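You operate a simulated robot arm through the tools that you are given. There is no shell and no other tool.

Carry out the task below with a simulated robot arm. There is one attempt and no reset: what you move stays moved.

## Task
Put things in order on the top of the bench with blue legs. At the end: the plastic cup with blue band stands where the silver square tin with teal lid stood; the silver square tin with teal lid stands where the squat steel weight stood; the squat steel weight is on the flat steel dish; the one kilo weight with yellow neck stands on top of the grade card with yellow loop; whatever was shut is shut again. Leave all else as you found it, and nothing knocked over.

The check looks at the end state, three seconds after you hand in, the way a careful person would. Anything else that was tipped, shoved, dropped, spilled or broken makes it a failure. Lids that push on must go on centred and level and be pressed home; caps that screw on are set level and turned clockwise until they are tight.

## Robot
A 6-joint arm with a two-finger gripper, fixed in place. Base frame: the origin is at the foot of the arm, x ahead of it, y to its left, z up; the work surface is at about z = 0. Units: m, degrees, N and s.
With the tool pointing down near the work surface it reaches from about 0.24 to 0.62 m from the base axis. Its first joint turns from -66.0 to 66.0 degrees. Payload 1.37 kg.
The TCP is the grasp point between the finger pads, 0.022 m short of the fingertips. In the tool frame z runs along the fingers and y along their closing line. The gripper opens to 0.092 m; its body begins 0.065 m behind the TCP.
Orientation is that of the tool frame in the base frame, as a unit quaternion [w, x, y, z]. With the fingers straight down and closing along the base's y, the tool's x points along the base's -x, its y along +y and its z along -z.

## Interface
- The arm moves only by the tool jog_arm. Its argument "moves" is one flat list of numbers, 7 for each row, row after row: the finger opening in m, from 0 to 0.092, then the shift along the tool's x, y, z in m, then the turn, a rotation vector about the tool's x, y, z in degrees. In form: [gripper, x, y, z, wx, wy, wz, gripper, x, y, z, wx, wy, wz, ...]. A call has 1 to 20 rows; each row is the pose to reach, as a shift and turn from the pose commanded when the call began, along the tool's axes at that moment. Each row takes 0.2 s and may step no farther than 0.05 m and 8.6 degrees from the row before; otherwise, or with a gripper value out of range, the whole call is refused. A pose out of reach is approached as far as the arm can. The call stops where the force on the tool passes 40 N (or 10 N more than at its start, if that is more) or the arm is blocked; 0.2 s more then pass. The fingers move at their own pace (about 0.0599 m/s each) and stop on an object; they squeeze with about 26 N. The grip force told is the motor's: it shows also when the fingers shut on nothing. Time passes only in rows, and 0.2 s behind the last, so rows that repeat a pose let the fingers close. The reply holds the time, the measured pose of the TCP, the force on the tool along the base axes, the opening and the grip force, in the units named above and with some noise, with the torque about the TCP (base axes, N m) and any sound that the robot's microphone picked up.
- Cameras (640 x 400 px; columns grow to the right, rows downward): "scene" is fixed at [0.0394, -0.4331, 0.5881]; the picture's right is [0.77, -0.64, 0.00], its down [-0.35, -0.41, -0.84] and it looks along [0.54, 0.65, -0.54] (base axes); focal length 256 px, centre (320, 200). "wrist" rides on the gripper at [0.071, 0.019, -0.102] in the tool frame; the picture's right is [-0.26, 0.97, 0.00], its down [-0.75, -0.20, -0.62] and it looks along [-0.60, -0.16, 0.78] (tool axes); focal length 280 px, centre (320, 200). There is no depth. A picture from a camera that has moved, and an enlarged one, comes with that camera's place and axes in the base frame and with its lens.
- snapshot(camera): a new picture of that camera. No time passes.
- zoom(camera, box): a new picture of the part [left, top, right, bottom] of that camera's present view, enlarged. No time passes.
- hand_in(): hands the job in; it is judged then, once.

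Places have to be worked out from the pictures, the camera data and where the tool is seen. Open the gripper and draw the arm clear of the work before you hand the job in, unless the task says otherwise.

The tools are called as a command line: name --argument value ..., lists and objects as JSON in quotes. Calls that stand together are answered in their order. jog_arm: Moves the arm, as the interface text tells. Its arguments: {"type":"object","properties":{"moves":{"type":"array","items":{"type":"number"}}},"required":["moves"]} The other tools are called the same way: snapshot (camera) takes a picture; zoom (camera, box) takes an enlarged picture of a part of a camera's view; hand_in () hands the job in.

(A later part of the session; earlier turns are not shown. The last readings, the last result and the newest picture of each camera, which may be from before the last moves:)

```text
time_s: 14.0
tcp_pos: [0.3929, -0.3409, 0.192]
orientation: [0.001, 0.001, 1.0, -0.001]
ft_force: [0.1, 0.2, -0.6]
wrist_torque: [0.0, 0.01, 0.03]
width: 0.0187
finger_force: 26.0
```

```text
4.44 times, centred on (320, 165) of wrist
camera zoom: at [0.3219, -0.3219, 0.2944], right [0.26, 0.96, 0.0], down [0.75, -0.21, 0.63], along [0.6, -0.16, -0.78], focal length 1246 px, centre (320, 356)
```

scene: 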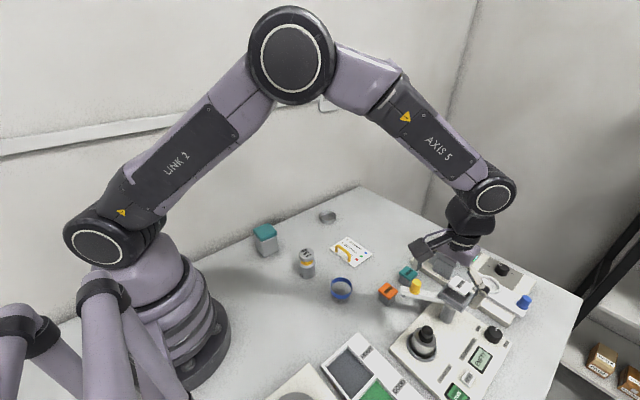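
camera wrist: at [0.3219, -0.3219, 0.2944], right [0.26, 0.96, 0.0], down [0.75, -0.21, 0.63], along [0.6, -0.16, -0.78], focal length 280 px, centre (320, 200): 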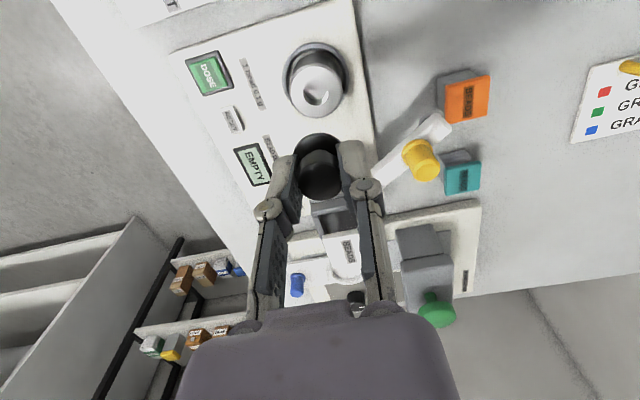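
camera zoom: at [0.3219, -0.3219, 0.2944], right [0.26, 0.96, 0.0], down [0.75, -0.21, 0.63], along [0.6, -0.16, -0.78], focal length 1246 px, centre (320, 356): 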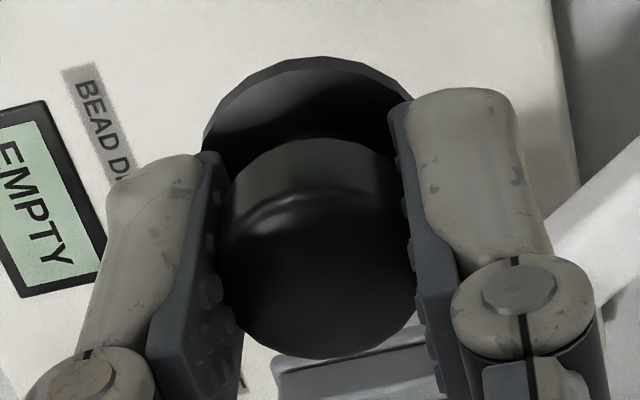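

The stopper sits level in the grip, about 1 mm off the tool axis. I go back down to 15 mm above its seat and check alignment.

jog_arm --moves '[0.0, 0, 0, 0.035, 0, 0, 0, 0.0, 0, 0, 0.07, 0, 0, 0, 0.0, 0, 0, 0.095, 0, 0, 0, 0.0, 0, 0, 0.095, 0, 0, 0]'

zoom --camera "wrist" --box '[220, 60, 420, 200]'

zoom --camera "scene" --box '[395, 290, 475, 350]'

```text
time_s: 15.0
tcp_pos: [0.3943, -0.3435, 0.0986]
orientation: [0.002, 0.001, 1.0, 0.0]
ft_force: [0.3, 0.3, 0.2]
wrist_torque: [-0.02, 0.03, -0.01]
width: 0.0189
finger_force: 26.1
```

```text
2.86 times, centred on (320, 130) of wrist
camera zoom: at [0.3231, -0.3253, 0.2003], right [0.26, 0.96, 0.0], down [0.75, -0.21, 0.63], along [0.61, -0.16, -0.78], focal length 801 px, centre (320, 400)
```

zoom: 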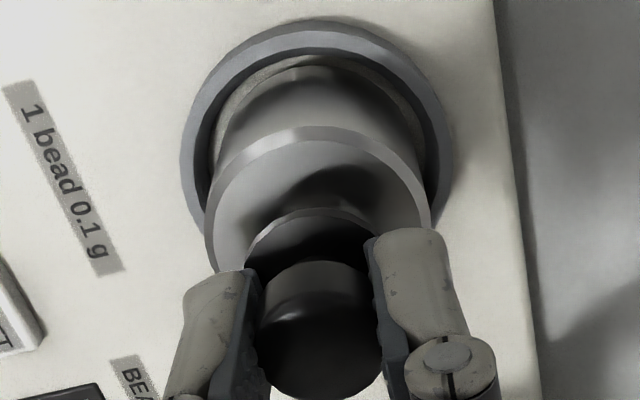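

```text
6.67 times, centred on (435, 320) of scene
camera zoom: at [0.0394, -0.4331, 0.5881], right [0.77, -0.64, 0.0], down [-0.35, -0.41, -0.84], along [0.54, 0.65, -0.54], focal length 1707 px, centre (-447, -600)
```

zoom: 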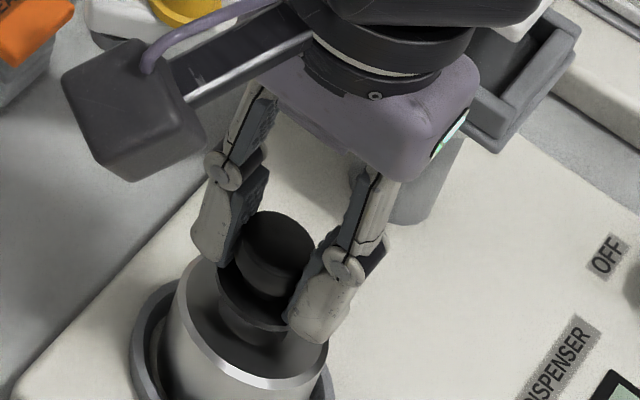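

The stopper, knob and weight top line up within about a millimetre in both views. I lower it the last 15 mm and then press gently in small steps.

jog_arm --moves '[0.0, 0, 0, 0.006, 0, 0, 0, 0.0, 0, 0, 0.011, 0, 0, 0, 0.0, 0, 0, 0.014, 0, 0, 0, 0.0, 0, 0, 0.016, 0, 0, 0, 0.0, 0, 0, 0.017, 0, 0, 0]'

zoom --camera "wrist" --box '[220, 60, 420, 200]'

zoom --camera "scene" --box '[395, 290, 475, 350]'

```text
time_s: 16.2
tcp_pos: [0.3959, -0.3449, 0.0846]
orientation: [0.002, 0.001, 1.0, -0.001]
ft_force: [-11.7, -5.9, 24.8]
wrist_torque: [-0.07, 0.16, -0.04]
width: 0.0191
finger_force: 25.7
heard: snap
```

```text
2.86 times, centred on (320, 130) of wrist
camera zoom: at [0.3243, -0.3252, 0.1864], right [0.26, 0.96, 0.0], down [0.75, -0.2, 0.63], along [0.61, -0.17, -0.78], focal length 801 px, centre (320, 400)
```

zoom: 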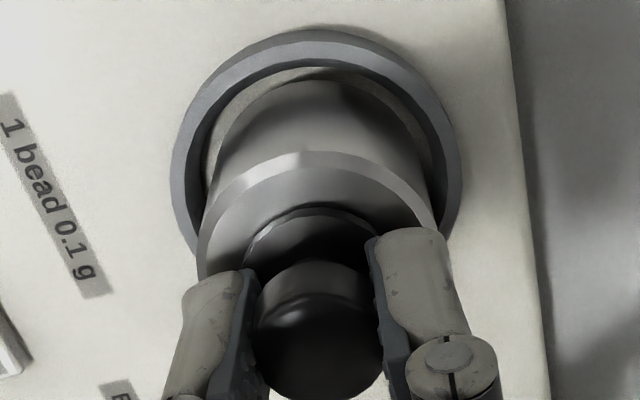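

```text
6.67 times, centred on (435, 320) of scene
camera zoom: at [0.0393, -0.433, 0.5882], right [0.77, -0.64, 0.0], down [-0.35, -0.41, -0.84], along [0.54, 0.65, -0.54], focal length 1707 px, centre (-447, -600)
```

zoom: 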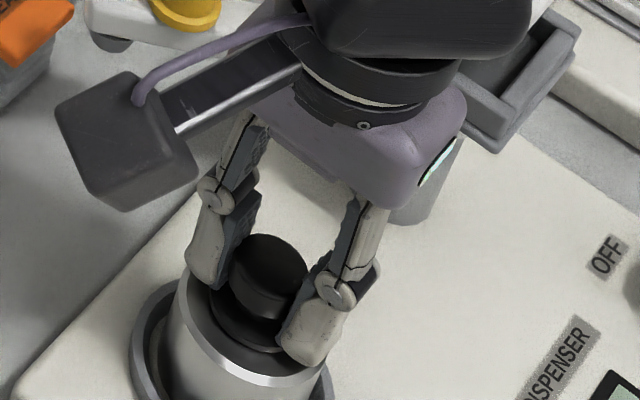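

A snap was heard and the stopper is back down at its former height, pressed with about 25 N. I ease off the pressing and side load, then open the fingers.

jog_arm --moves '[0.0, 0.0009, -0.0004, -0.001, 0, 0, 0, 0.0, 0.0009, -0.0004, -0.0016, 0, 0, 0]'

```text
time_s: 16.8
tcp_pos: [0.3956, -0.3428, 0.0845]
orientation: [0.002, 0.0, 1.0, 0.001]
ft_force: [0.9, -4.9, 7.7]
wrist_torque: [-0.13, -0.27, -0.1]
width: 0.019
finger_force: 25.9
```

The side load is nearly gone with a light downward press remaining. I open the fingers in place and then rise, watching the stopper.

jog_arm --moves '[0.03, 0, 0, 0, 0, 0, 0, 0.06, 0, 0, 0, 0, 0, 0, 0.06, 0, 0, 0, 0, 0, 0, 0.06, 0, 0, -0.03, 0, 0, 0, 0.092, 0, 0, -0.05, 0, 0, 0, 0.092, 0, 0, -0.05, 0, 0, 0]'

zoom --camera "wrist" --box '[220, 40, 420, 180]'

zoom --camera "scene" --box '[395, 300, 475, 360]'

```text
time_s: 18.2
tcp_pos: [0.3943, -0.3432, 0.1345]
orientation: [0.0, 0.001, 1.0, 0.0]
ft_force: [-0.7, 0.2, -1.1]
wrist_torque: [-0.03, 0.0, 0.0]
width: 0.0921
finger_force: 0.0
```

```text
2.86 times, centred on (320, 110) of wrist
camera zoom: at [0.3239, -0.3241, 0.2367], right [0.26, 0.96, 0.0], down [0.75, -0.21, 0.63], along [0.6, -0.16, -0.78], focal length 801 px, centre (320, 457)
```

zoom: 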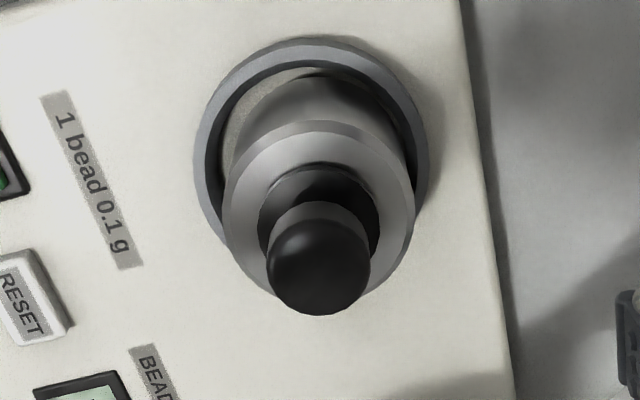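

```text
6.67 times, centred on (435, 330) of scene
camera zoom: at [0.0394, -0.4331, 0.5881], right [0.77, -0.64, 0.0], down [-0.35, -0.41, -0.84], along [0.54, 0.65, -0.54], focal length 1707 px, centre (-447, -667)
```

zoom: 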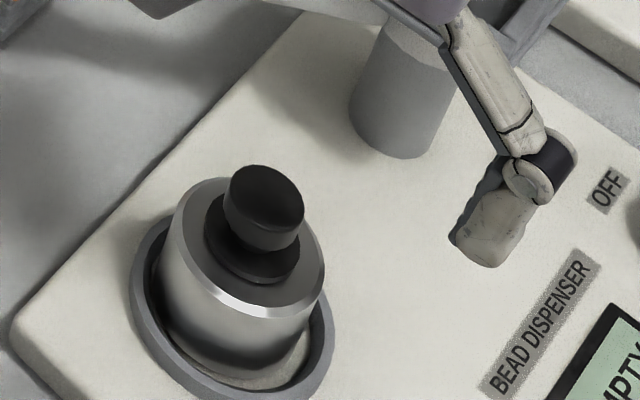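

The stopper is seated centred and level on the weight again. The weight's body is about 45 mm across with its top at z≈0.055, so I go down straddling the body with the tips at about z=0.036, above the nest rim, and grip it there.

jog_arm --moves '[0.092, 0, 0, 0.035, 0, 0, 0, 0.092, 0, 0, 0.06, 0, 0, 0, 0.092, 0, 0, 0.0765, 0, 0, 0, 0.07, 0, 0, 0.0765, 0, 0, 0]'

zoom --camera "wrist" --box '[200, 60, 440, 220]'

zoom --camera "scene" --box '[385, 300, 475, 365]'

```text
time_s: 19.2
tcp_pos: [0.3953, -0.3442, 0.0583]
orientation: [0.001, 0.0, 1.0, 0.0]
ft_force: [0.1, -0.3, -0.2]
wrist_torque: [0.02, -0.01, 0.01]
width: 0.07
finger_force: 0.0
```

```text
2.50 times, centred on (320, 140) of wrist
camera zoom: at [0.3242, -0.3245, 0.1606], right [0.26, 0.96, 0.0], down [0.75, -0.21, 0.63], along [0.6, -0.16, -0.78], focal length 701 px, centre (320, 350)
```

zoom: 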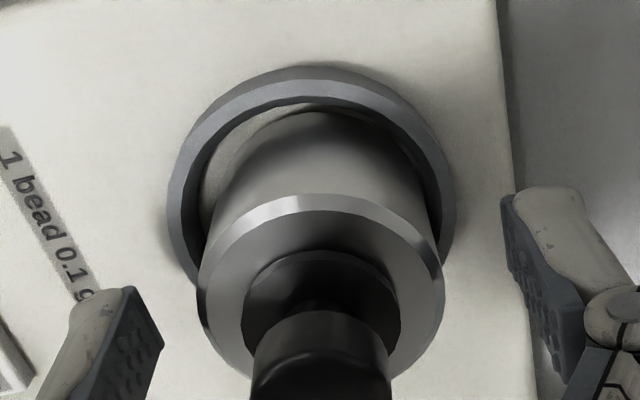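

```text
6.15 times, centred on (430, 332) of scene
camera zoom: at [0.0394, -0.4331, 0.5881], right [0.77, -0.64, 0.0], down [-0.35, -0.41, -0.84], along [0.54, 0.65, -0.54], focal length 1576 px, centre (-357, -615)
```

zoom: 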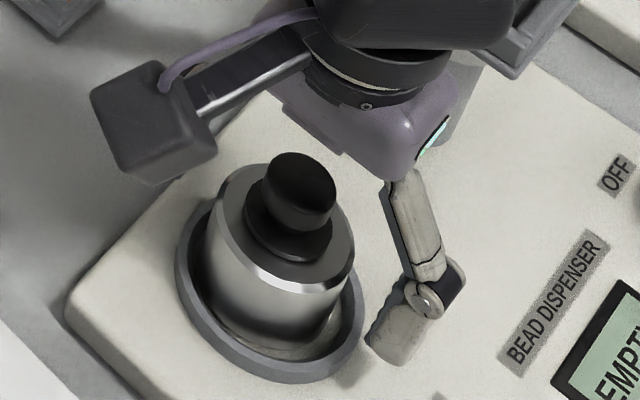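

The fingers straddle the body well and the tips are clear of the nest rim. I close on the body.

jog_arm --moves '[0.05, 0, 0, 0, 0, 0, 0, 0.03, 0, 0, 0, 0, 0, 0, 0.03, 0, 0, 0, 0, 0, 0]'

zoom --camera "wrist" --box '[200, 60, 440, 220]'

```text
time_s: 20.0
tcp_pos: [0.3956, -0.3436, 0.0594]
orientation: [0.001, 0.001, 1.0, 0.001]
ft_force: [-0.4, 1.1, 0.4]
wrist_torque: [-0.03, -0.02, 0.0]
width: 0.0445
finger_force: 25.9
```

```text
2.50 times, centred on (320, 140) of wrist
camera zoom: at [0.3242, -0.3245, 0.1609], right [0.26, 0.96, 0.0], down [0.75, -0.21, 0.63], along [0.6, -0.16, -0.78], focal length 701 px, centre (320, 350)
```

zoom: 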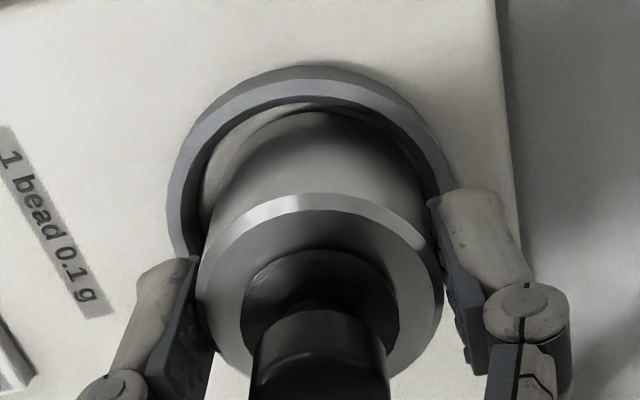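

The body is gripped at 44.5 mm. I lift slowly 2 cm and check the load and that the stopper and weight come together.

jog_arm --moves '[0.03, 0, 0, -0.003, 0, 0, 0, 0.03, 0, 0, -0.008, 0, 0, 0, 0.03, 0, 0, -0.014, 0, 0, 0, 0.03, 0, 0, -0.02, 0, 0, 0, 0.03, 0, 0, -0.02, 0, 0, 0]'

zoom --camera "wrist" --box '[200, 60, 440, 220]'

zoom --camera "scene" --box '[385, 290, 475, 355]'

```text
time_s: 21.2
tcp_pos: [0.3955, -0.3421, 0.0788]
orientation: [0.001, 0.001, 1.0, 0.001]
ft_force: [0.0, -0.7, -4.7]
wrist_torque: [-0.01, 0.0, 0.05]
width: 0.0445
finger_force: 26.2
```

```text
2.50 times, centred on (320, 140) of wrist
camera zoom: at [0.3241, -0.323, 0.1793], right [0.26, 0.96, 0.0], down [0.75, -0.21, 0.63], along [0.6, -0.16, -0.78], focal length 701 px, centre (320, 350)
```

zoom: 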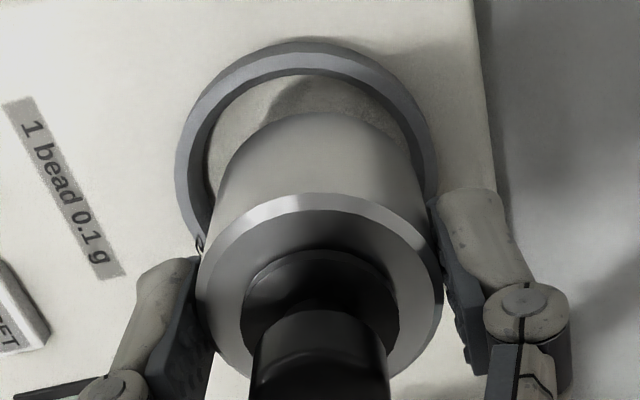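

```text
6.15 times, centred on (430, 322) of scene
camera zoom: at [0.0394, -0.4331, 0.5881], right [0.77, -0.64, 0.0], down [-0.35, -0.41, -0.84], along [0.54, 0.65, -0.54], focal length 1576 px, centre (-357, -554)
```

zoom: 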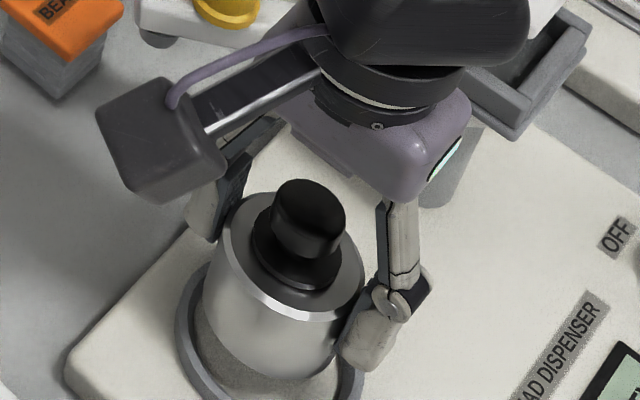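

The weight (about 0.47 kg) is held level with its stopper on. I raise it to z≈0.25 and carry it over to above the dish.

jog_arm --moves '[0.03, 0, 0, -0.04, 0, 0, 0, 0.03, 0, 0, -0.08, 0, 0, 0, 0.03, 0, 0, -0.125, 0, 0, 0, 0.03, 0, 0, -0.17, 0, 0, 0, 0.03, -0.0142, 0.0414, -0.17, 0, 0, 0, 0.03, -0.0285, 0.0828, -0.17, 0, 0, 0, 0.03, -0.0427, 0.1242, -0.17, 0, 0, 0, 0.03, -0.057, 0.1657, -0.17, 0, 0, 0, 0.03, -0.0712, 0.2071, -0.17, 0, 0, 0, 0.03, -0.0855, 0.2485, -0.17, 0, 0, 0, 0.03, -0.0997, 0.2899, -0.17, 0, 0, 0, 0.03, -0.114, 0.3313, -0.17, 0, 0, 0, 0.03, -0.1282, 0.3727, -0.17, 0, 0, 0, 0.03, -0.1425, 0.4142, -0.17, 0, 0, 0, 0.03, -0.1567, 0.4556, -0.17, 0, 0, 0, 0.03, -0.171, 0.497, -0.17, 0, 0, 0, 0.03, -0.171, 0.497, -0.17, 0, 0, 0]'

snapshot --camera "wrist"

snapshot --camera "scene"

```text
time_s: 24.8
tcp_pos: [0.5635, 0.1533, 0.2476]
orientation: [0.0, 0.001, 1.0, 0.0]
ft_force: [0.2, -0.9, -5.4]
wrist_torque: [-0.03, 0.01, 0.02]
width: 0.0448
finger_force: 25.9
```

```text
taken
camera wrist: at [0.492, 0.1726, 0.3501], right [0.26, 0.96, 0.0], down [0.75, -0.21, 0.63], along [0.6, -0.16, -0.78], focal length 280 px, centre (320, 200)
```

wrist: 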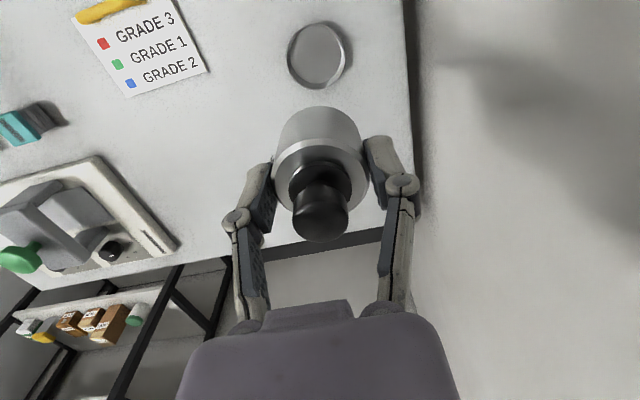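

```text
taken
```

scene: 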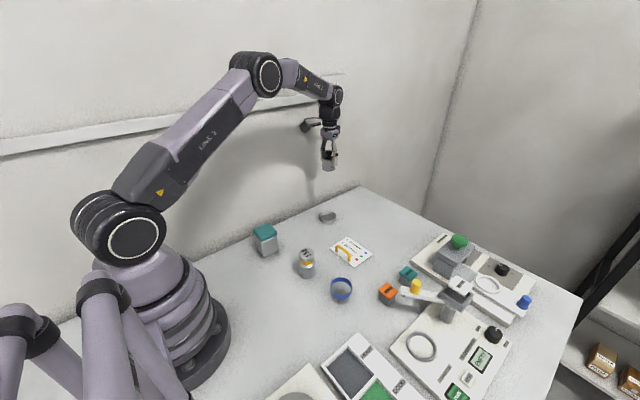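

The dish lies nearly straight under the tool. I zoom to measure the offset.

zoom --camera "wrist" --box '[270, 10, 370, 110]'

zoom --camera "scene" --box '[300, 195, 350, 235]'

```text
4.00 times, centred on (320, 60) of wrist
camera zoom: at [0.492, 0.1726, 0.3501], right [0.26, 0.96, 0.0], down [0.75, -0.21, 0.63], along [0.6, -0.16, -0.78], focal length 1122 px, centre (320, 760)
```

zoom: 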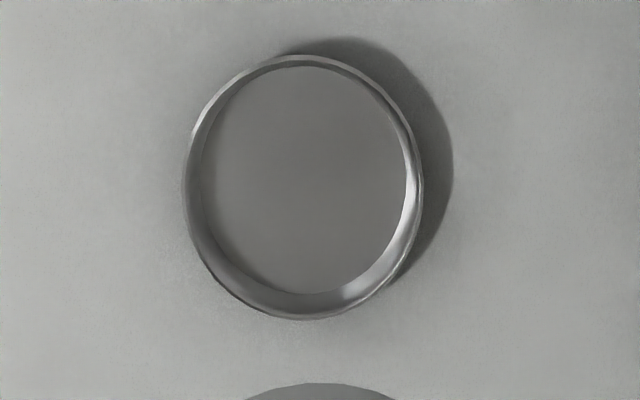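

```text
10.00 times, centred on (325, 215) of scene
camera zoom: at [0.0394, -0.433, 0.5881], right [0.77, -0.64, 0.0], down [-0.35, -0.41, -0.84], along [0.54, 0.65, -0.54], focal length 2561 px, centre (270, 50)
```

zoom: 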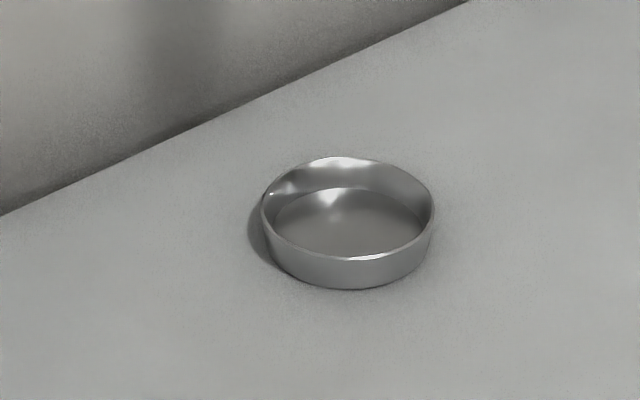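

The wrist view puts the dish centre near (0.559, 0.151), the scene view somewhat farther at about (0.567, 0.156). I go lower, to z≈0.13, in between, and measure again before committing.

jog_arm --moves '[0.03, 0.001, -0.0005, 0.04, 0, 0, 0, 0.03, 0.002, -0.001, 0.08, 0, 0, 0, 0.03, 0.003, -0.0015, 0.117, 0, 0, 0, 0.03, 0.003, -0.0015, 0.117, 0, 0, 0]'

zoom --camera "wrist" --box '[220, 20, 420, 145]'

zoom --camera "scene" --box '[295, 180, 355, 230]'

```text
time_s: 25.8
tcp_pos: [0.5625, 0.1555, 0.1347]
orientation: [0.002, 0.001, 1.0, -0.002]
ft_force: [0.7, -0.2, -4.6]
wrist_torque: [0.05, 0.02, -0.01]
width: 0.0448
finger_force: 25.7
```

```text
3.20 times, centred on (320, 82) of wrist
camera zoom: at [0.4905, 0.1743, 0.2363], right [0.26, 0.96, 0.0], down [0.75, -0.21, 0.63], along [0.61, -0.16, -0.78], focal length 897 px, centre (320, 576)
```

zoom: 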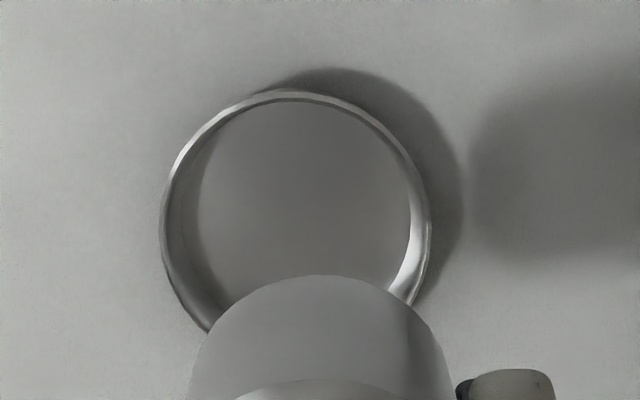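

```text
8.00 times, centred on (325, 205) of scene
camera zoom: at [0.0394, -0.433, 0.5881], right [0.77, -0.64, 0.0], down [-0.35, -0.41, -0.84], along [0.54, 0.65, -0.54], focal length 2048 px, centre (280, 160)
```

zoom: 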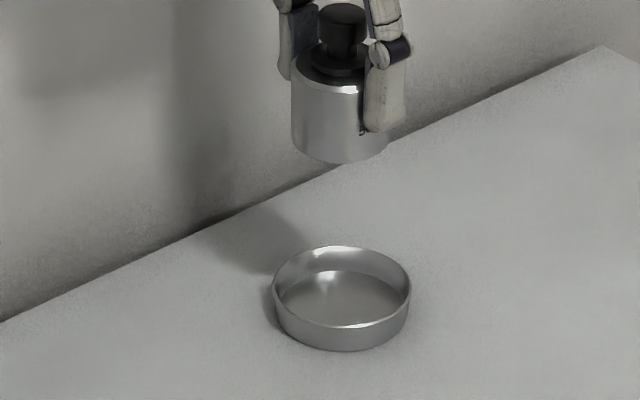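

Both wrist views agree on a dish centre near (0.559, 0.150); relative to the tool the dish is about 4 mm nearer in x and 5.5 mm to the right in y. I correct for that while lowering a bit more, and hold to let the arm settle.

jog_arm --moves '[0.03, 0.0018, -0.0028, 0.01, 0, 0, 0, 0.03, 0.0037, -0.0055, 0.03, 0, 0, 0, 0.03, 0.0037, -0.0055, 0.045, 0, 0, 0, 0.03, 0.0037, -0.0055, 0.045, 0, 0, 0, 0.03, 0.0037, -0.0055, 0.045, 0, 0, 0]'

zoom --camera "wrist" --box '[220, 40, 420, 165]'

zoom --camera "scene" --box '[295, 180, 355, 230]'

```text
time_s: 27.0
tcp_pos: [0.5602, 0.147, 0.0882]
orientation: [0.001, 0.001, 1.0, 0.001]
ft_force: [0.4, -0.3, -5.4]
wrist_torque: [-0.01, -0.01, 0.0]
width: 0.0447
finger_force: 26.2
```

```text
3.20 times, centred on (320, 102) of wrist
camera zoom: at [0.4885, 0.1659, 0.1897], right [0.26, 0.96, 0.0], down [0.75, -0.21, 0.63], along [0.6, -0.16, -0.78], focal length 897 px, centre (320, 512)
```

zoom: 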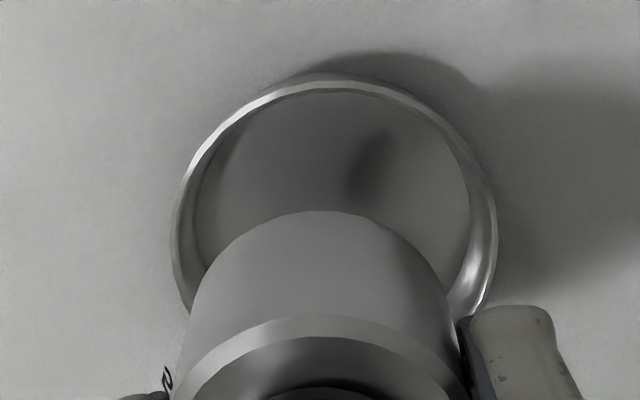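

```text
8.00 times, centred on (325, 205) of scene
camera zoom: at [0.0394, -0.433, 0.5881], right [0.77, -0.64, 0.0], down [-0.35, -0.41, -0.84], along [0.54, 0.65, -0.54], focal length 2048 px, centre (280, 160)
```

zoom: 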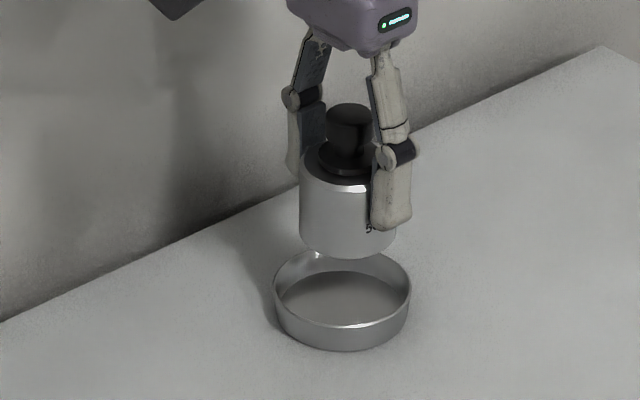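

The tool now stands about 2.7 mm too far to the right of the dish centre. I hold still for a moment to see whether the arm is still settling.

jog_arm --moves '[0.03, 0, 0, 0, 0, 0, 0, 0.03, 0, 0, 0, 0, 0, 0, 0.03, 0, 0, 0, 0, 0, 0]'

zoom --camera "wrist" --box '[220, 40, 420, 165]'

```text
time_s: 27.8
tcp_pos: [0.5606, 0.1476, 0.0885]
orientation: [0.001, 0.001, 1.0, 0.0]
ft_force: [0.5, 0.5, -5.5]
wrist_torque: [-0.04, 0.0, -0.02]
width: 0.0447
finger_force: 25.6
```

```text
3.20 times, centred on (320, 102) of wrist
camera zoom: at [0.4884, 0.1659, 0.1898], right [0.26, 0.96, 0.0], down [0.75, -0.21, 0.63], along [0.6, -0.16, -0.78], focal length 897 px, centre (320, 512)
```

zoom: 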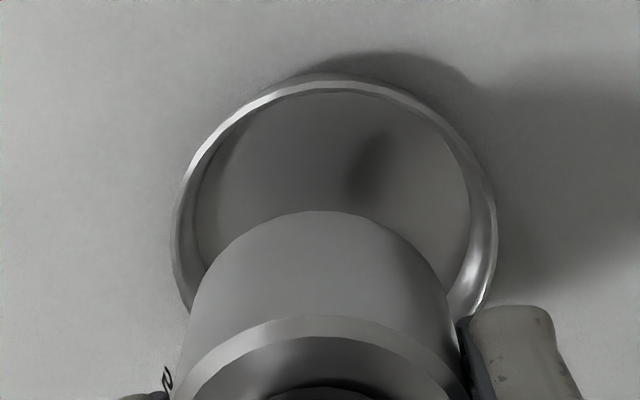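

The arm has settled; all three wrist views put the dish at (0.559, 0.150). I correct by (-1.5, +2.5) mm and lower to just above the rim.

jog_arm --moves '[0.03, 0.0015, 0.0025, 0.005, 0, 0, 0, 0.03, 0.0015, 0.0025, 0.015, 0, 0, 0, 0.03, 0.0015, 0.0025, 0.025, 0, 0, 0, 0.03, 0.0015, 0.0025, 0.025, 0, 0, 0]'

zoom --camera "wrist" --box '[220, 40, 420, 165]'

zoom --camera "scene" --box '[295, 180, 355, 230]'

```text
time_s: 28.8
tcp_pos: [0.5584, 0.1496, 0.0625]
orientation: [0.001, 0.001, 1.0, 0.0]
ft_force: [-0.2, -0.1, -5.2]
wrist_torque: [0.0, 0.01, 0.03]
width: 0.0447
finger_force: 26.0
```

```text
3.20 times, centred on (320, 102) of wrist
camera zoom: at [0.487, 0.1686, 0.1636], right [0.26, 0.96, 0.0], down [0.75, -0.21, 0.63], along [0.6, -0.16, -0.78], focal length 897 px, centre (320, 512)
```

zoom: 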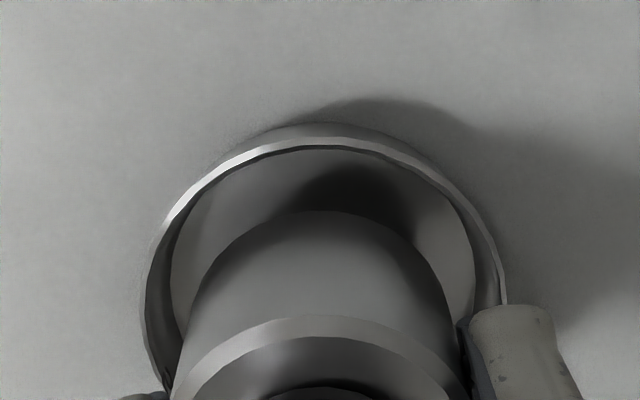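

```text
8.00 times, centred on (325, 205) of scene
camera zoom: at [0.0394, -0.433, 0.5881], right [0.77, -0.64, 0.0], down [-0.35, -0.41, -0.84], along [0.54, 0.65, -0.54], focal length 2048 px, centre (280, 160)
```

zoom: 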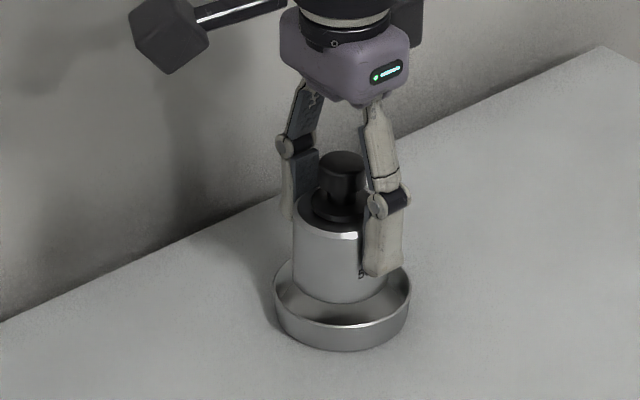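

The weight is centred over the dish within a millimetre, its base about 22 mm above the dish floor. I lower slowly until the load comes off.

jog_arm --moves '[0.03, 0, 0, 0.006, 0, 0, 0, 0.03, 0, 0, 0.011, 0, 0, 0, 0.03, 0, 0, 0.015, 0, 0, 0, 0.03, 0, 0, 0.018, 0, 0, 0, 0.03, 0, 0, 0.018, 0, 0, 0]'

zoom --camera "scene" --box '[295, 190, 355, 240]'

```text
time_s: 30.0
tcp_pos: [0.5585, 0.1501, 0.0446]
orientation: [0.002, 0.0, 1.0, 0.0]
ft_force: [-1.6, 1.1, 1.6]
wrist_torque: [0.0, 0.08, 0.01]
width: 0.0448
finger_force: 26.0
```

```text
8.00 times, centred on (325, 215) of scene
camera zoom: at [0.0394, -0.4331, 0.5881], right [0.77, -0.64, 0.0], down [-0.35, -0.41, -0.84], along [0.54, 0.65, -0.54], focal length 2048 px, centre (280, 80)
```

zoom: 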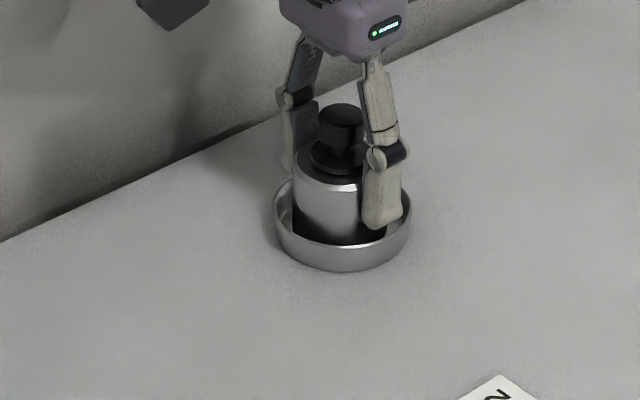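

The load is off (the force went from -5 to +1.6 N): the weight rests in the dish, and the tips are above the rim. I open and rise.

jog_arm --moves '[0.055, 0, 0, 0, 0, 0, 0, 0.07, 0, 0, 0, 0, 0, 0, 0.07, 0, 0, -0.01, 0, 0, 0, 0.07, 0, 0, -0.04, 0, 0, 0, 0.07, 0, 0, -0.08, 0, 0, 0, 0.092, 0, 0, -0.12, 0, 0, 0, 0.092, 0, 0, -0.12, 0, 0, 0]'

zoom --camera "scene" --box '[295, 190, 355, 240]'

zoom --camera "wrist" --box '[220, 10, 420, 135]'

```text
time_s: 31.6
tcp_pos: [0.5599, 0.1462, 0.1643]
orientation: [0.0, 0.001, 1.0, 0.0]
ft_force: [0.8, 0.6, -0.5]
wrist_torque: [-0.03, -0.03, -0.01]
width: 0.092
finger_force: 0.1
```

```text
8.00 times, centred on (325, 215) of scene
camera zoom: at [0.0394, -0.4331, 0.5881], right [0.77, -0.64, 0.0], down [-0.35, -0.41, -0.84], along [0.54, 0.65, -0.54], focal length 2048 px, centre (280, 80)
```

zoom: 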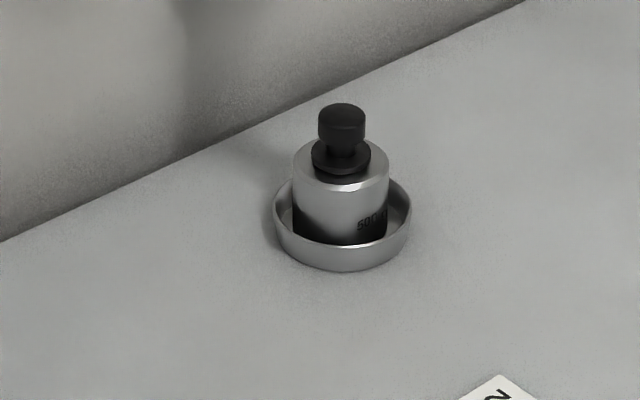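

```text
3.20 times, centred on (320, 72) of wrist
camera zoom: at [0.4884, 0.1666, 0.2659], right [0.26, 0.96, 0.0], down [0.75, -0.21, 0.63], along [0.6, -0.16, -0.78], focal length 897 px, centre (320, 608)
```

zoom: 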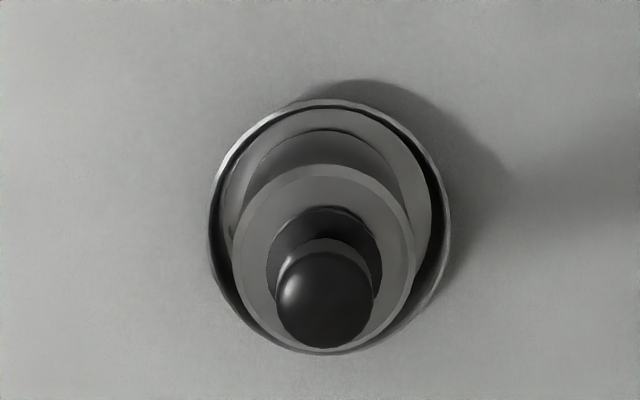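

The weight ("500 g") stands in the dish. I zoom further on the stopper to make sure it is fully seated.

zoom --camera "scene" --box '[316, 200, 346, 226]'

zoom --camera "wrist" --box '[280, 50, 370, 115]'

```text
15.38 times, centred on (331, 213) of scene
camera zoom: at [0.0394, -0.4331, 0.5881], right [0.77, -0.64, 0.0], down [-0.35, -0.41, -0.84], along [0.54, 0.65, -0.54], focal length 3940 px, centre (151, 0)
```

zoom: 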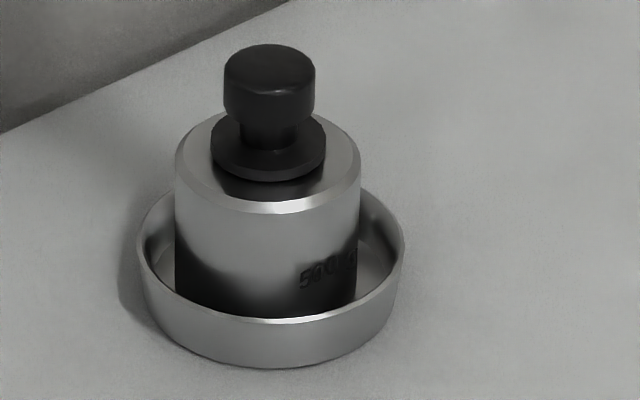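

```text
6.15 times, centred on (325, 82) of wrist
camera zoom: at [0.4884, 0.1666, 0.2659], right [0.26, 0.96, 0.0], down [0.75, -0.21, 0.63], along [0.6, -0.16, -0.78], focal length 1726 px, centre (289, 923)
```

zoom: 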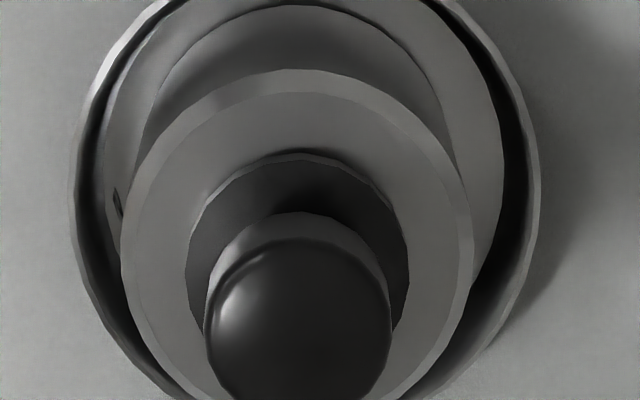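

The dark band under the stopper's flange makes me doubt that it is fully home. I back off and tilt the tool to get a low side view of the weight.

jog_arm --moves '[0.092, 0.045, 0, 0, 0, 0, 0, 0.092, 0.09, 0, 0, 0, 0, 0, 0.092, 0.13, 0, 0, 0, 0, 0, 0.092, 0.13, 0, 0, 0, -8, 0, 0.092, 0.13, 0, 0.01, 0, -16, 0, 0.092, 0.13, 0, 0.02, 0, -24, 0, 0.092, 0.13, 0, 0.03, 0, -32, 0, 0.092, 0.13, 0, 0.03, 0, -32, 0]'

snapshot --camera "wrist"

zoom --camera "wrist" --box '[270, 130, 350, 180]'

```text
time_s: 33.4
tcp_pos: [0.4273, 0.1489, 0.1334]
orientation: [0.277, 0.005, 0.961, -0.002]
ft_force: [-0.2, 0.2, 0.5]
wrist_torque: [-0.01, 0.02, 0.02]
width: 0.0918
finger_force: 0.1
out of reach, approached as far as the arm can: row 6, 7
```

```text
taken
camera wrist: at [0.314, 0.1695, 0.1823], right [0.23, 0.96, 0.14], down [0.3, -0.21, 0.93], along [0.92, -0.17, -0.34], focal length 280 px, centre (320, 200)
```

wrist: 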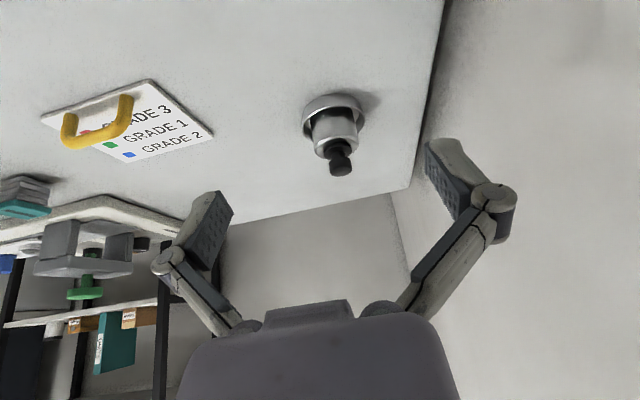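

```text
8.00 times, centred on (310, 155) of wrist
camera zoom: at [0.314, 0.1695, 0.1823], right [0.23, 0.96, 0.14], down [0.3, -0.21, 0.93], along [0.92, -0.17, -0.34], focal length 2243 px, centre (400, 560)
```

zoom: 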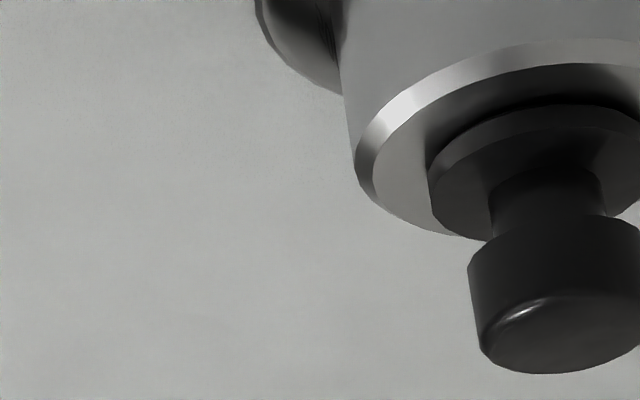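

The view works (the image shows the world upside down). I zoom right on the weight.

zoom --camera "wrist" --box '[295, 85, 375, 180]'

zoom --camera "wrist" --box '[312, 130, 364, 165]'

```text
4.21 times, centred on (335, 132) of wrist
camera zoom: at [0.314, 0.1695, 0.1823], right [0.23, 0.96, 0.14], down [0.3, -0.21, 0.93], along [0.92, -0.17, -0.34], focal length 1181 px, centre (257, 484)
```

zoom: 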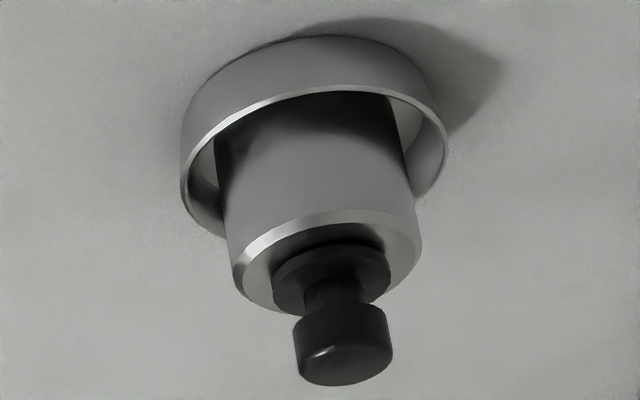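

```text
11.43 times, centred on (338, 148) of wrist
camera zoom: at [0.314, 0.1695, 0.1823], right [0.23, 0.96, 0.14], down [0.3, -0.21, 0.93], along [0.92, -0.17, -0.34], focal length 3204 px, centre (114, 800)
```

zoom: 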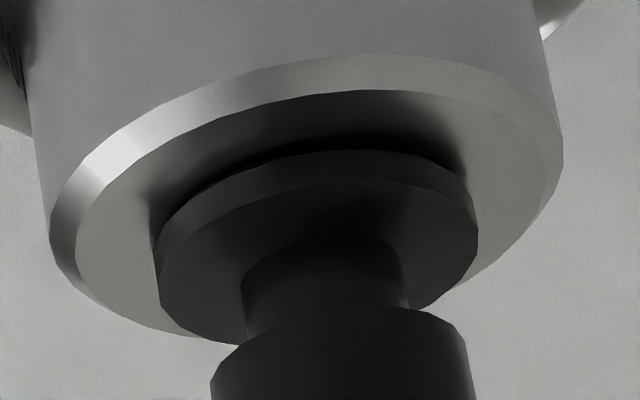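

From the side the flange stands about 2 mm off the steel top, so the stopper is not fully home. I return upright over the weight with closed fingers to press it down from above.

jog_arm --moves '[0.092, -0.004, 0, -0.0064, 0, 8, 0, 0.06, -0.008, 0, -0.0127, 0, 16, 0, 0.03, -0.012, 0, -0.019, 0, 24, 0, 0.0, -0.0159, 0, -0.0254, 0, 32, 0, 0.0, -0.0529, 0, -0.0023, 0, 32, 0, 0.0, -0.0899, 0, 0.0209, 0, 32, 0, 0.0, -0.127, 0, 0.044, 0, 32, 0, 0.0, -0.127, 0, 0.044, 0, 32, 0]'

snapshot --camera "wrist"

zoom --camera "wrist" --box '[240, 30, 400, 130]'

```text
time_s: 35.2
tcp_pos: [0.5584, 0.149, 0.1625]
orientation: [0.001, 0.001, 1.0, 0.0]
ft_force: [0.7, 0.2, -0.3]
wrist_torque: [0.0, 0.0, 0.03]
width: 0.0001
finger_force: 25.8
out of reach, approached as far as the arm can: row 2, 3
```

```text
taken
camera wrist: at [0.4863, 0.1672, 0.2646], right [0.26, 0.96, 0.0], down [0.75, -0.21, 0.63], along [0.6, -0.16, -0.78], focal length 280 px, centre (320, 200)
```

wrist: 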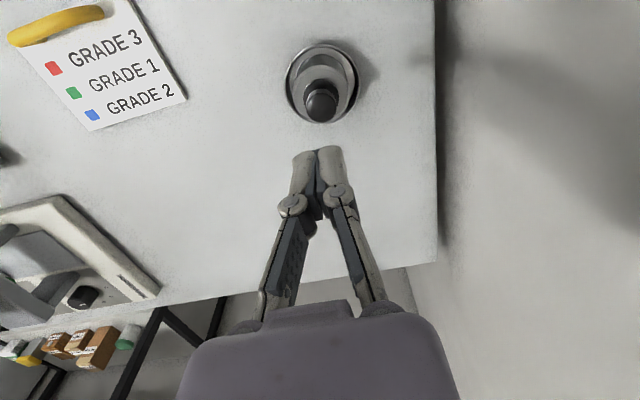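

```text
4.00 times, centred on (320, 80) of wrist
camera zoom: at [0.4863, 0.1672, 0.2646], right [0.26, 0.96, 0.0], down [0.75, -0.21, 0.63], along [0.6, -0.16, -0.78], focal length 1122 px, centre (320, 680)
```

zoom: 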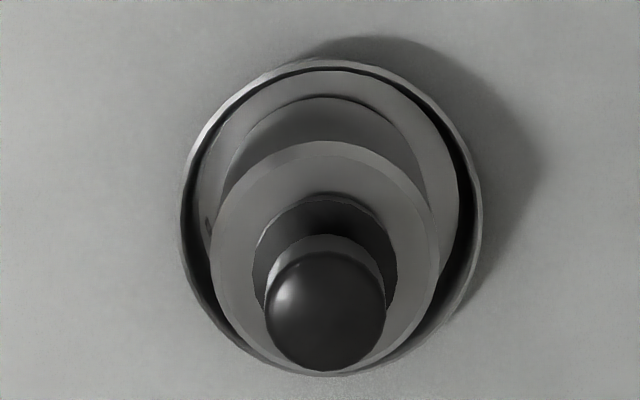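

The knob is at about (0.556, 0.1495) with its top near z=0.074. I bring the closed fingertips down over it to just above contact.

jog_arm --moves '[0.0, 0.0024, 0.0005, 0.03, 0, 0, 0, 0.0, 0.0024, 0.0005, 0.05, 0, 0, 0, 0.0, 0.0024, 0.0005, 0.06, 0, 0, 0, 0.0, 0.0024, 0.0005, 0.06, 0, 0, 0]'

zoom --camera "wrist" --box '[240, 80, 400, 180]'

zoom --camera "scene" --box '[300, 180, 360, 230]'

```text
time_s: 36.2
tcp_pos: [0.5569, 0.1489, 0.1044]
orientation: [0.001, 0.002, 1.0, 0.001]
ft_force: [0.5, 0.7, 0.3]
wrist_torque: [-0.01, 0.01, 0.01]
width: 0.0001
finger_force: 26.2
```

```text
4.00 times, centred on (320, 130) of wrist
camera zoom: at [0.4853, 0.1685, 0.2061], right [0.26, 0.96, 0.0], down [0.75, -0.21, 0.63], along [0.6, -0.16, -0.78], focal length 1122 px, centre (320, 480)
```

zoom: 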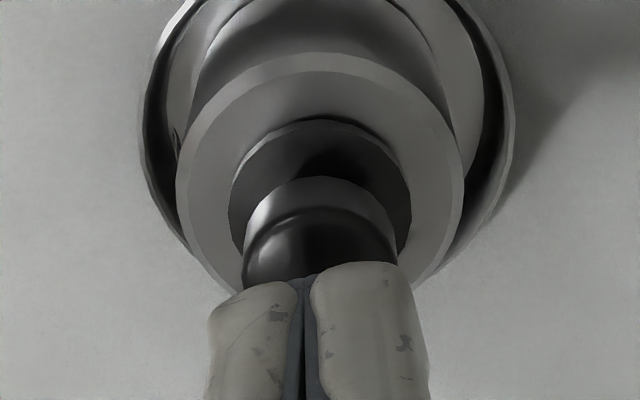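

```text
8.00 times, centred on (330, 205) of scene
camera zoom: at [0.0394, -0.4331, 0.5881], right [0.77, -0.64, 0.0], down [-0.35, -0.41, -0.84], along [0.54, 0.65, -0.54], focal length 2048 px, centre (240, 160)
```

zoom: 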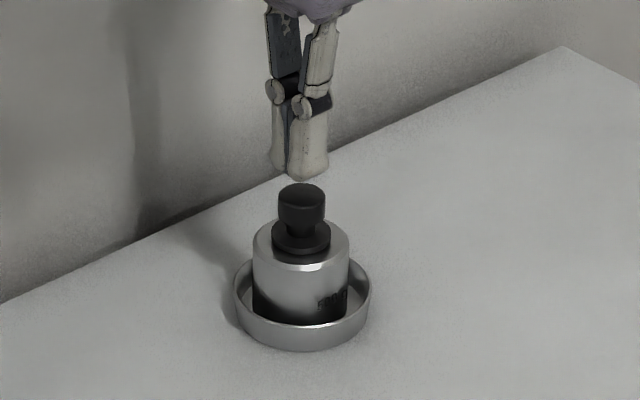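

The closed fingertips are right over the knob with a small gap. I press down in 1.5 mm steps; the call stops itself at 40 N.

jog_arm --moves '[0.0, 0, 0, 0.003, 0, 0, 0, 0.0, 0, 0, 0.006, 0, 0, 0, 0.0, 0, 0, 0.0075, 0, 0, 0, 0.0, 0, 0, 0.009, 0, 0, 0, 0.0, 0, 0, 0.0105, 0, 0, 0]'

zoom --camera "scene" --box '[300, 180, 360, 230]'

```text
time_s: 37.4
tcp_pos: [0.5562, 0.1497, 0.0937]
orientation: [0.001, 0.002, 1.0, 0.0]
ft_force: [0.1, -0.2, 0.7]
wrist_torque: [-0.02, -0.01, -0.03]
width: 0.0001
finger_force: 26.7
```

```text
8.00 times, centred on (330, 205) of scene
camera zoom: at [0.0394, -0.4331, 0.5881], right [0.77, -0.64, 0.0], down [-0.35, -0.41, -0.84], along [0.54, 0.65, -0.54], focal length 2048 px, centre (240, 160)
```

zoom: 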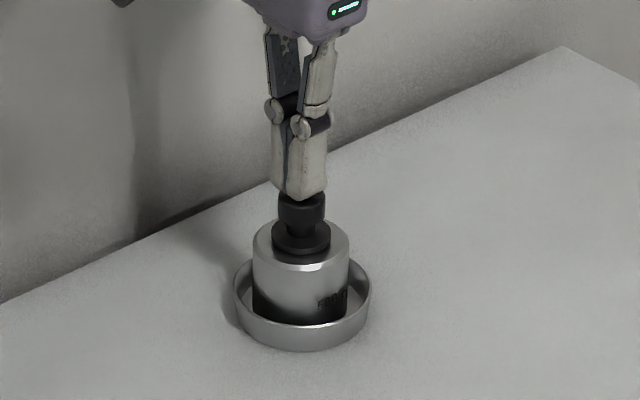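

No contact force yet at z=0.0937. I continue down in 1 mm steps.

jog_arm --moves '[0.0, 0, 0, 0.001, 0, 0, 0, 0.0, 0, 0, 0.002, 0, 0, 0, 0.0, 0, 0, 0.003, 0, 0, 0, 0.0, 0, 0, 0.004, 0, 0, 0, 0.0, 0, 0, 0.005, 0, 0, 0]'

```text
time_s: 38.6
tcp_pos: [0.5582, 0.1505, 0.0889]
orientation: [0.002, 0.001, 1.0, 0.001]
ft_force: [-2.9, 0.2, 15.1]
wrist_torque: [-0.02, 0.12, -0.01]
width: 0.0061
finger_force: 26.0
```

Contact at 15 N, but the fingers were spread 6 mm by the knob's dome. I look before pressing harder.

zoom --camera "wrist" --box '[240, 80, 400, 180]'

zoom --camera "scene" --box '[312, 190, 346, 222]'

```text
4.00 times, centred on (320, 130) of wrist
camera zoom: at [0.4859, 0.1691, 0.1914], right [0.26, 0.96, 0.0], down [0.75, -0.21, 0.63], along [0.61, -0.16, -0.78], focal length 1122 px, centre (320, 480)
```

zoom: 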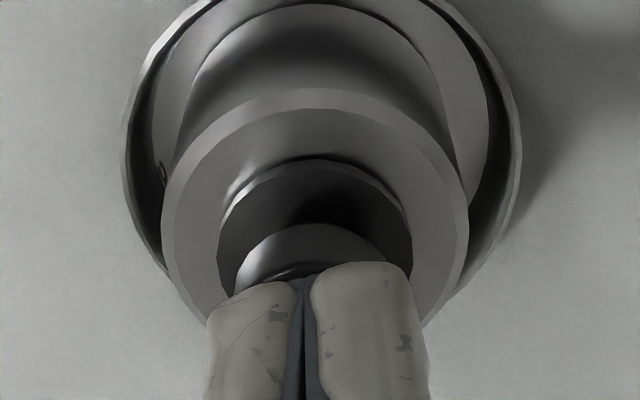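

```text
12.50 times, centred on (329, 206) of scene
camera zoom: at [0.0393, -0.4331, 0.5881], right [0.77, -0.64, 0.0], down [-0.35, -0.41, -0.84], along [0.54, 0.65, -0.54], focal length 3201 px, centre (208, 125)
```

zoom: 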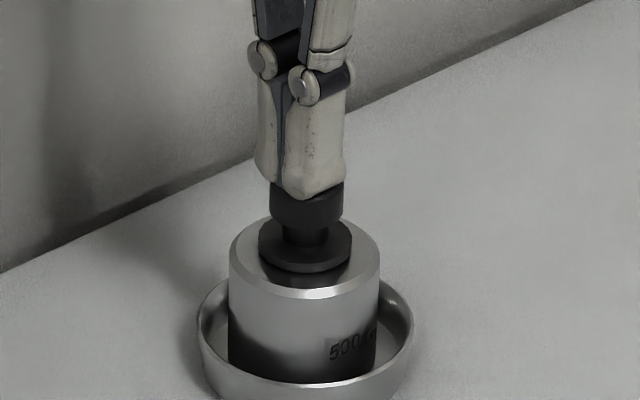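

The fingertips sit squarely on the knob. I press on to about 35 N.

jog_arm --moves '[0.0, 0, 0, 0.0007, 0, 0, 0, 0.0, 0, 0, 0.0014, 0, 0, 0, 0.0, 0, 0, 0.0021, 0, 0, 0, 0.0, 0, 0, 0.0021, 0, 0, 0]'

```text
time_s: 39.6
tcp_pos: [0.557, 0.1505, 0.0882]
orientation: [0.004, 0.0, 1.0, 0.001]
ft_force: [-3.8, -0.1, 32.5]
wrist_torque: [-0.04, 0.13, 0.0]
width: 0.006
finger_force: 25.8
```

At 32 N the stopper is stiff with no further give and no new snap, so it appears to be bottomed. I lift off and compare the same enlarged view as before the press.

jog_arm --moves '[0.0, 0, 0, -0.005, 0, 0, 0, 0.0, 0, 0, -0.03, 0, 0, 0, 0.0, 0, 0, -0.07, 0, 0, 0, 0.0, 0, 0, -0.07, 0, 0, 0]'

zoom --camera "scene" --box '[316, 200, 346, 226]'

zoom --camera "wrist" --box '[270, 40, 370, 110]'

```text
time_s: 40.6
tcp_pos: [0.5578, 0.1471, 0.1555]
orientation: [0.001, 0.0, 1.0, 0.001]
ft_force: [-0.5, -0.4, -0.1]
wrist_torque: [-0.02, 0.01, -0.03]
width: 0.0
finger_force: 26.3
```

```text
15.38 times, centred on (331, 213) of scene
camera zoom: at [0.0394, -0.4331, 0.5881], right [0.77, -0.64, 0.0], down [-0.35, -0.41, -0.84], along [0.54, 0.65, -0.54], focal length 3940 px, centre (151, 0)
```

zoom: 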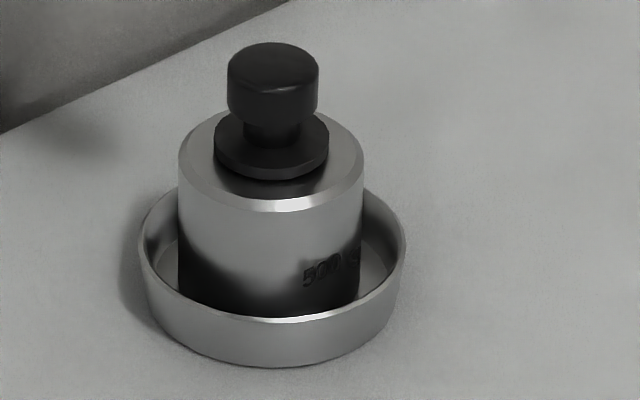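

```text
5.71 times, centred on (320, 75) of wrist
camera zoom: at [0.4865, 0.1666, 0.2587], right [0.26, 0.96, 0.0], down [0.75, -0.21, 0.63], along [0.6, -0.16, -0.78], focal length 1602 px, centre (320, 914)
```

zoom: 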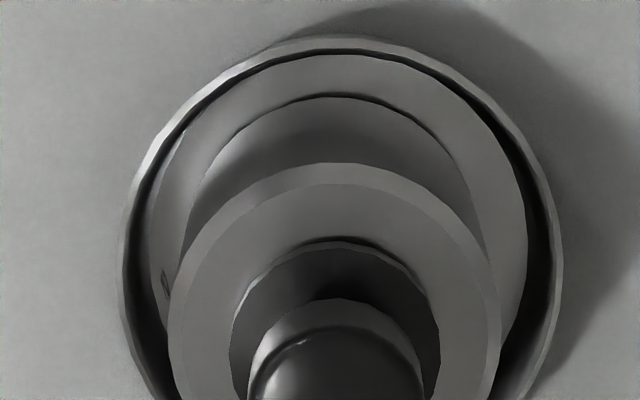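

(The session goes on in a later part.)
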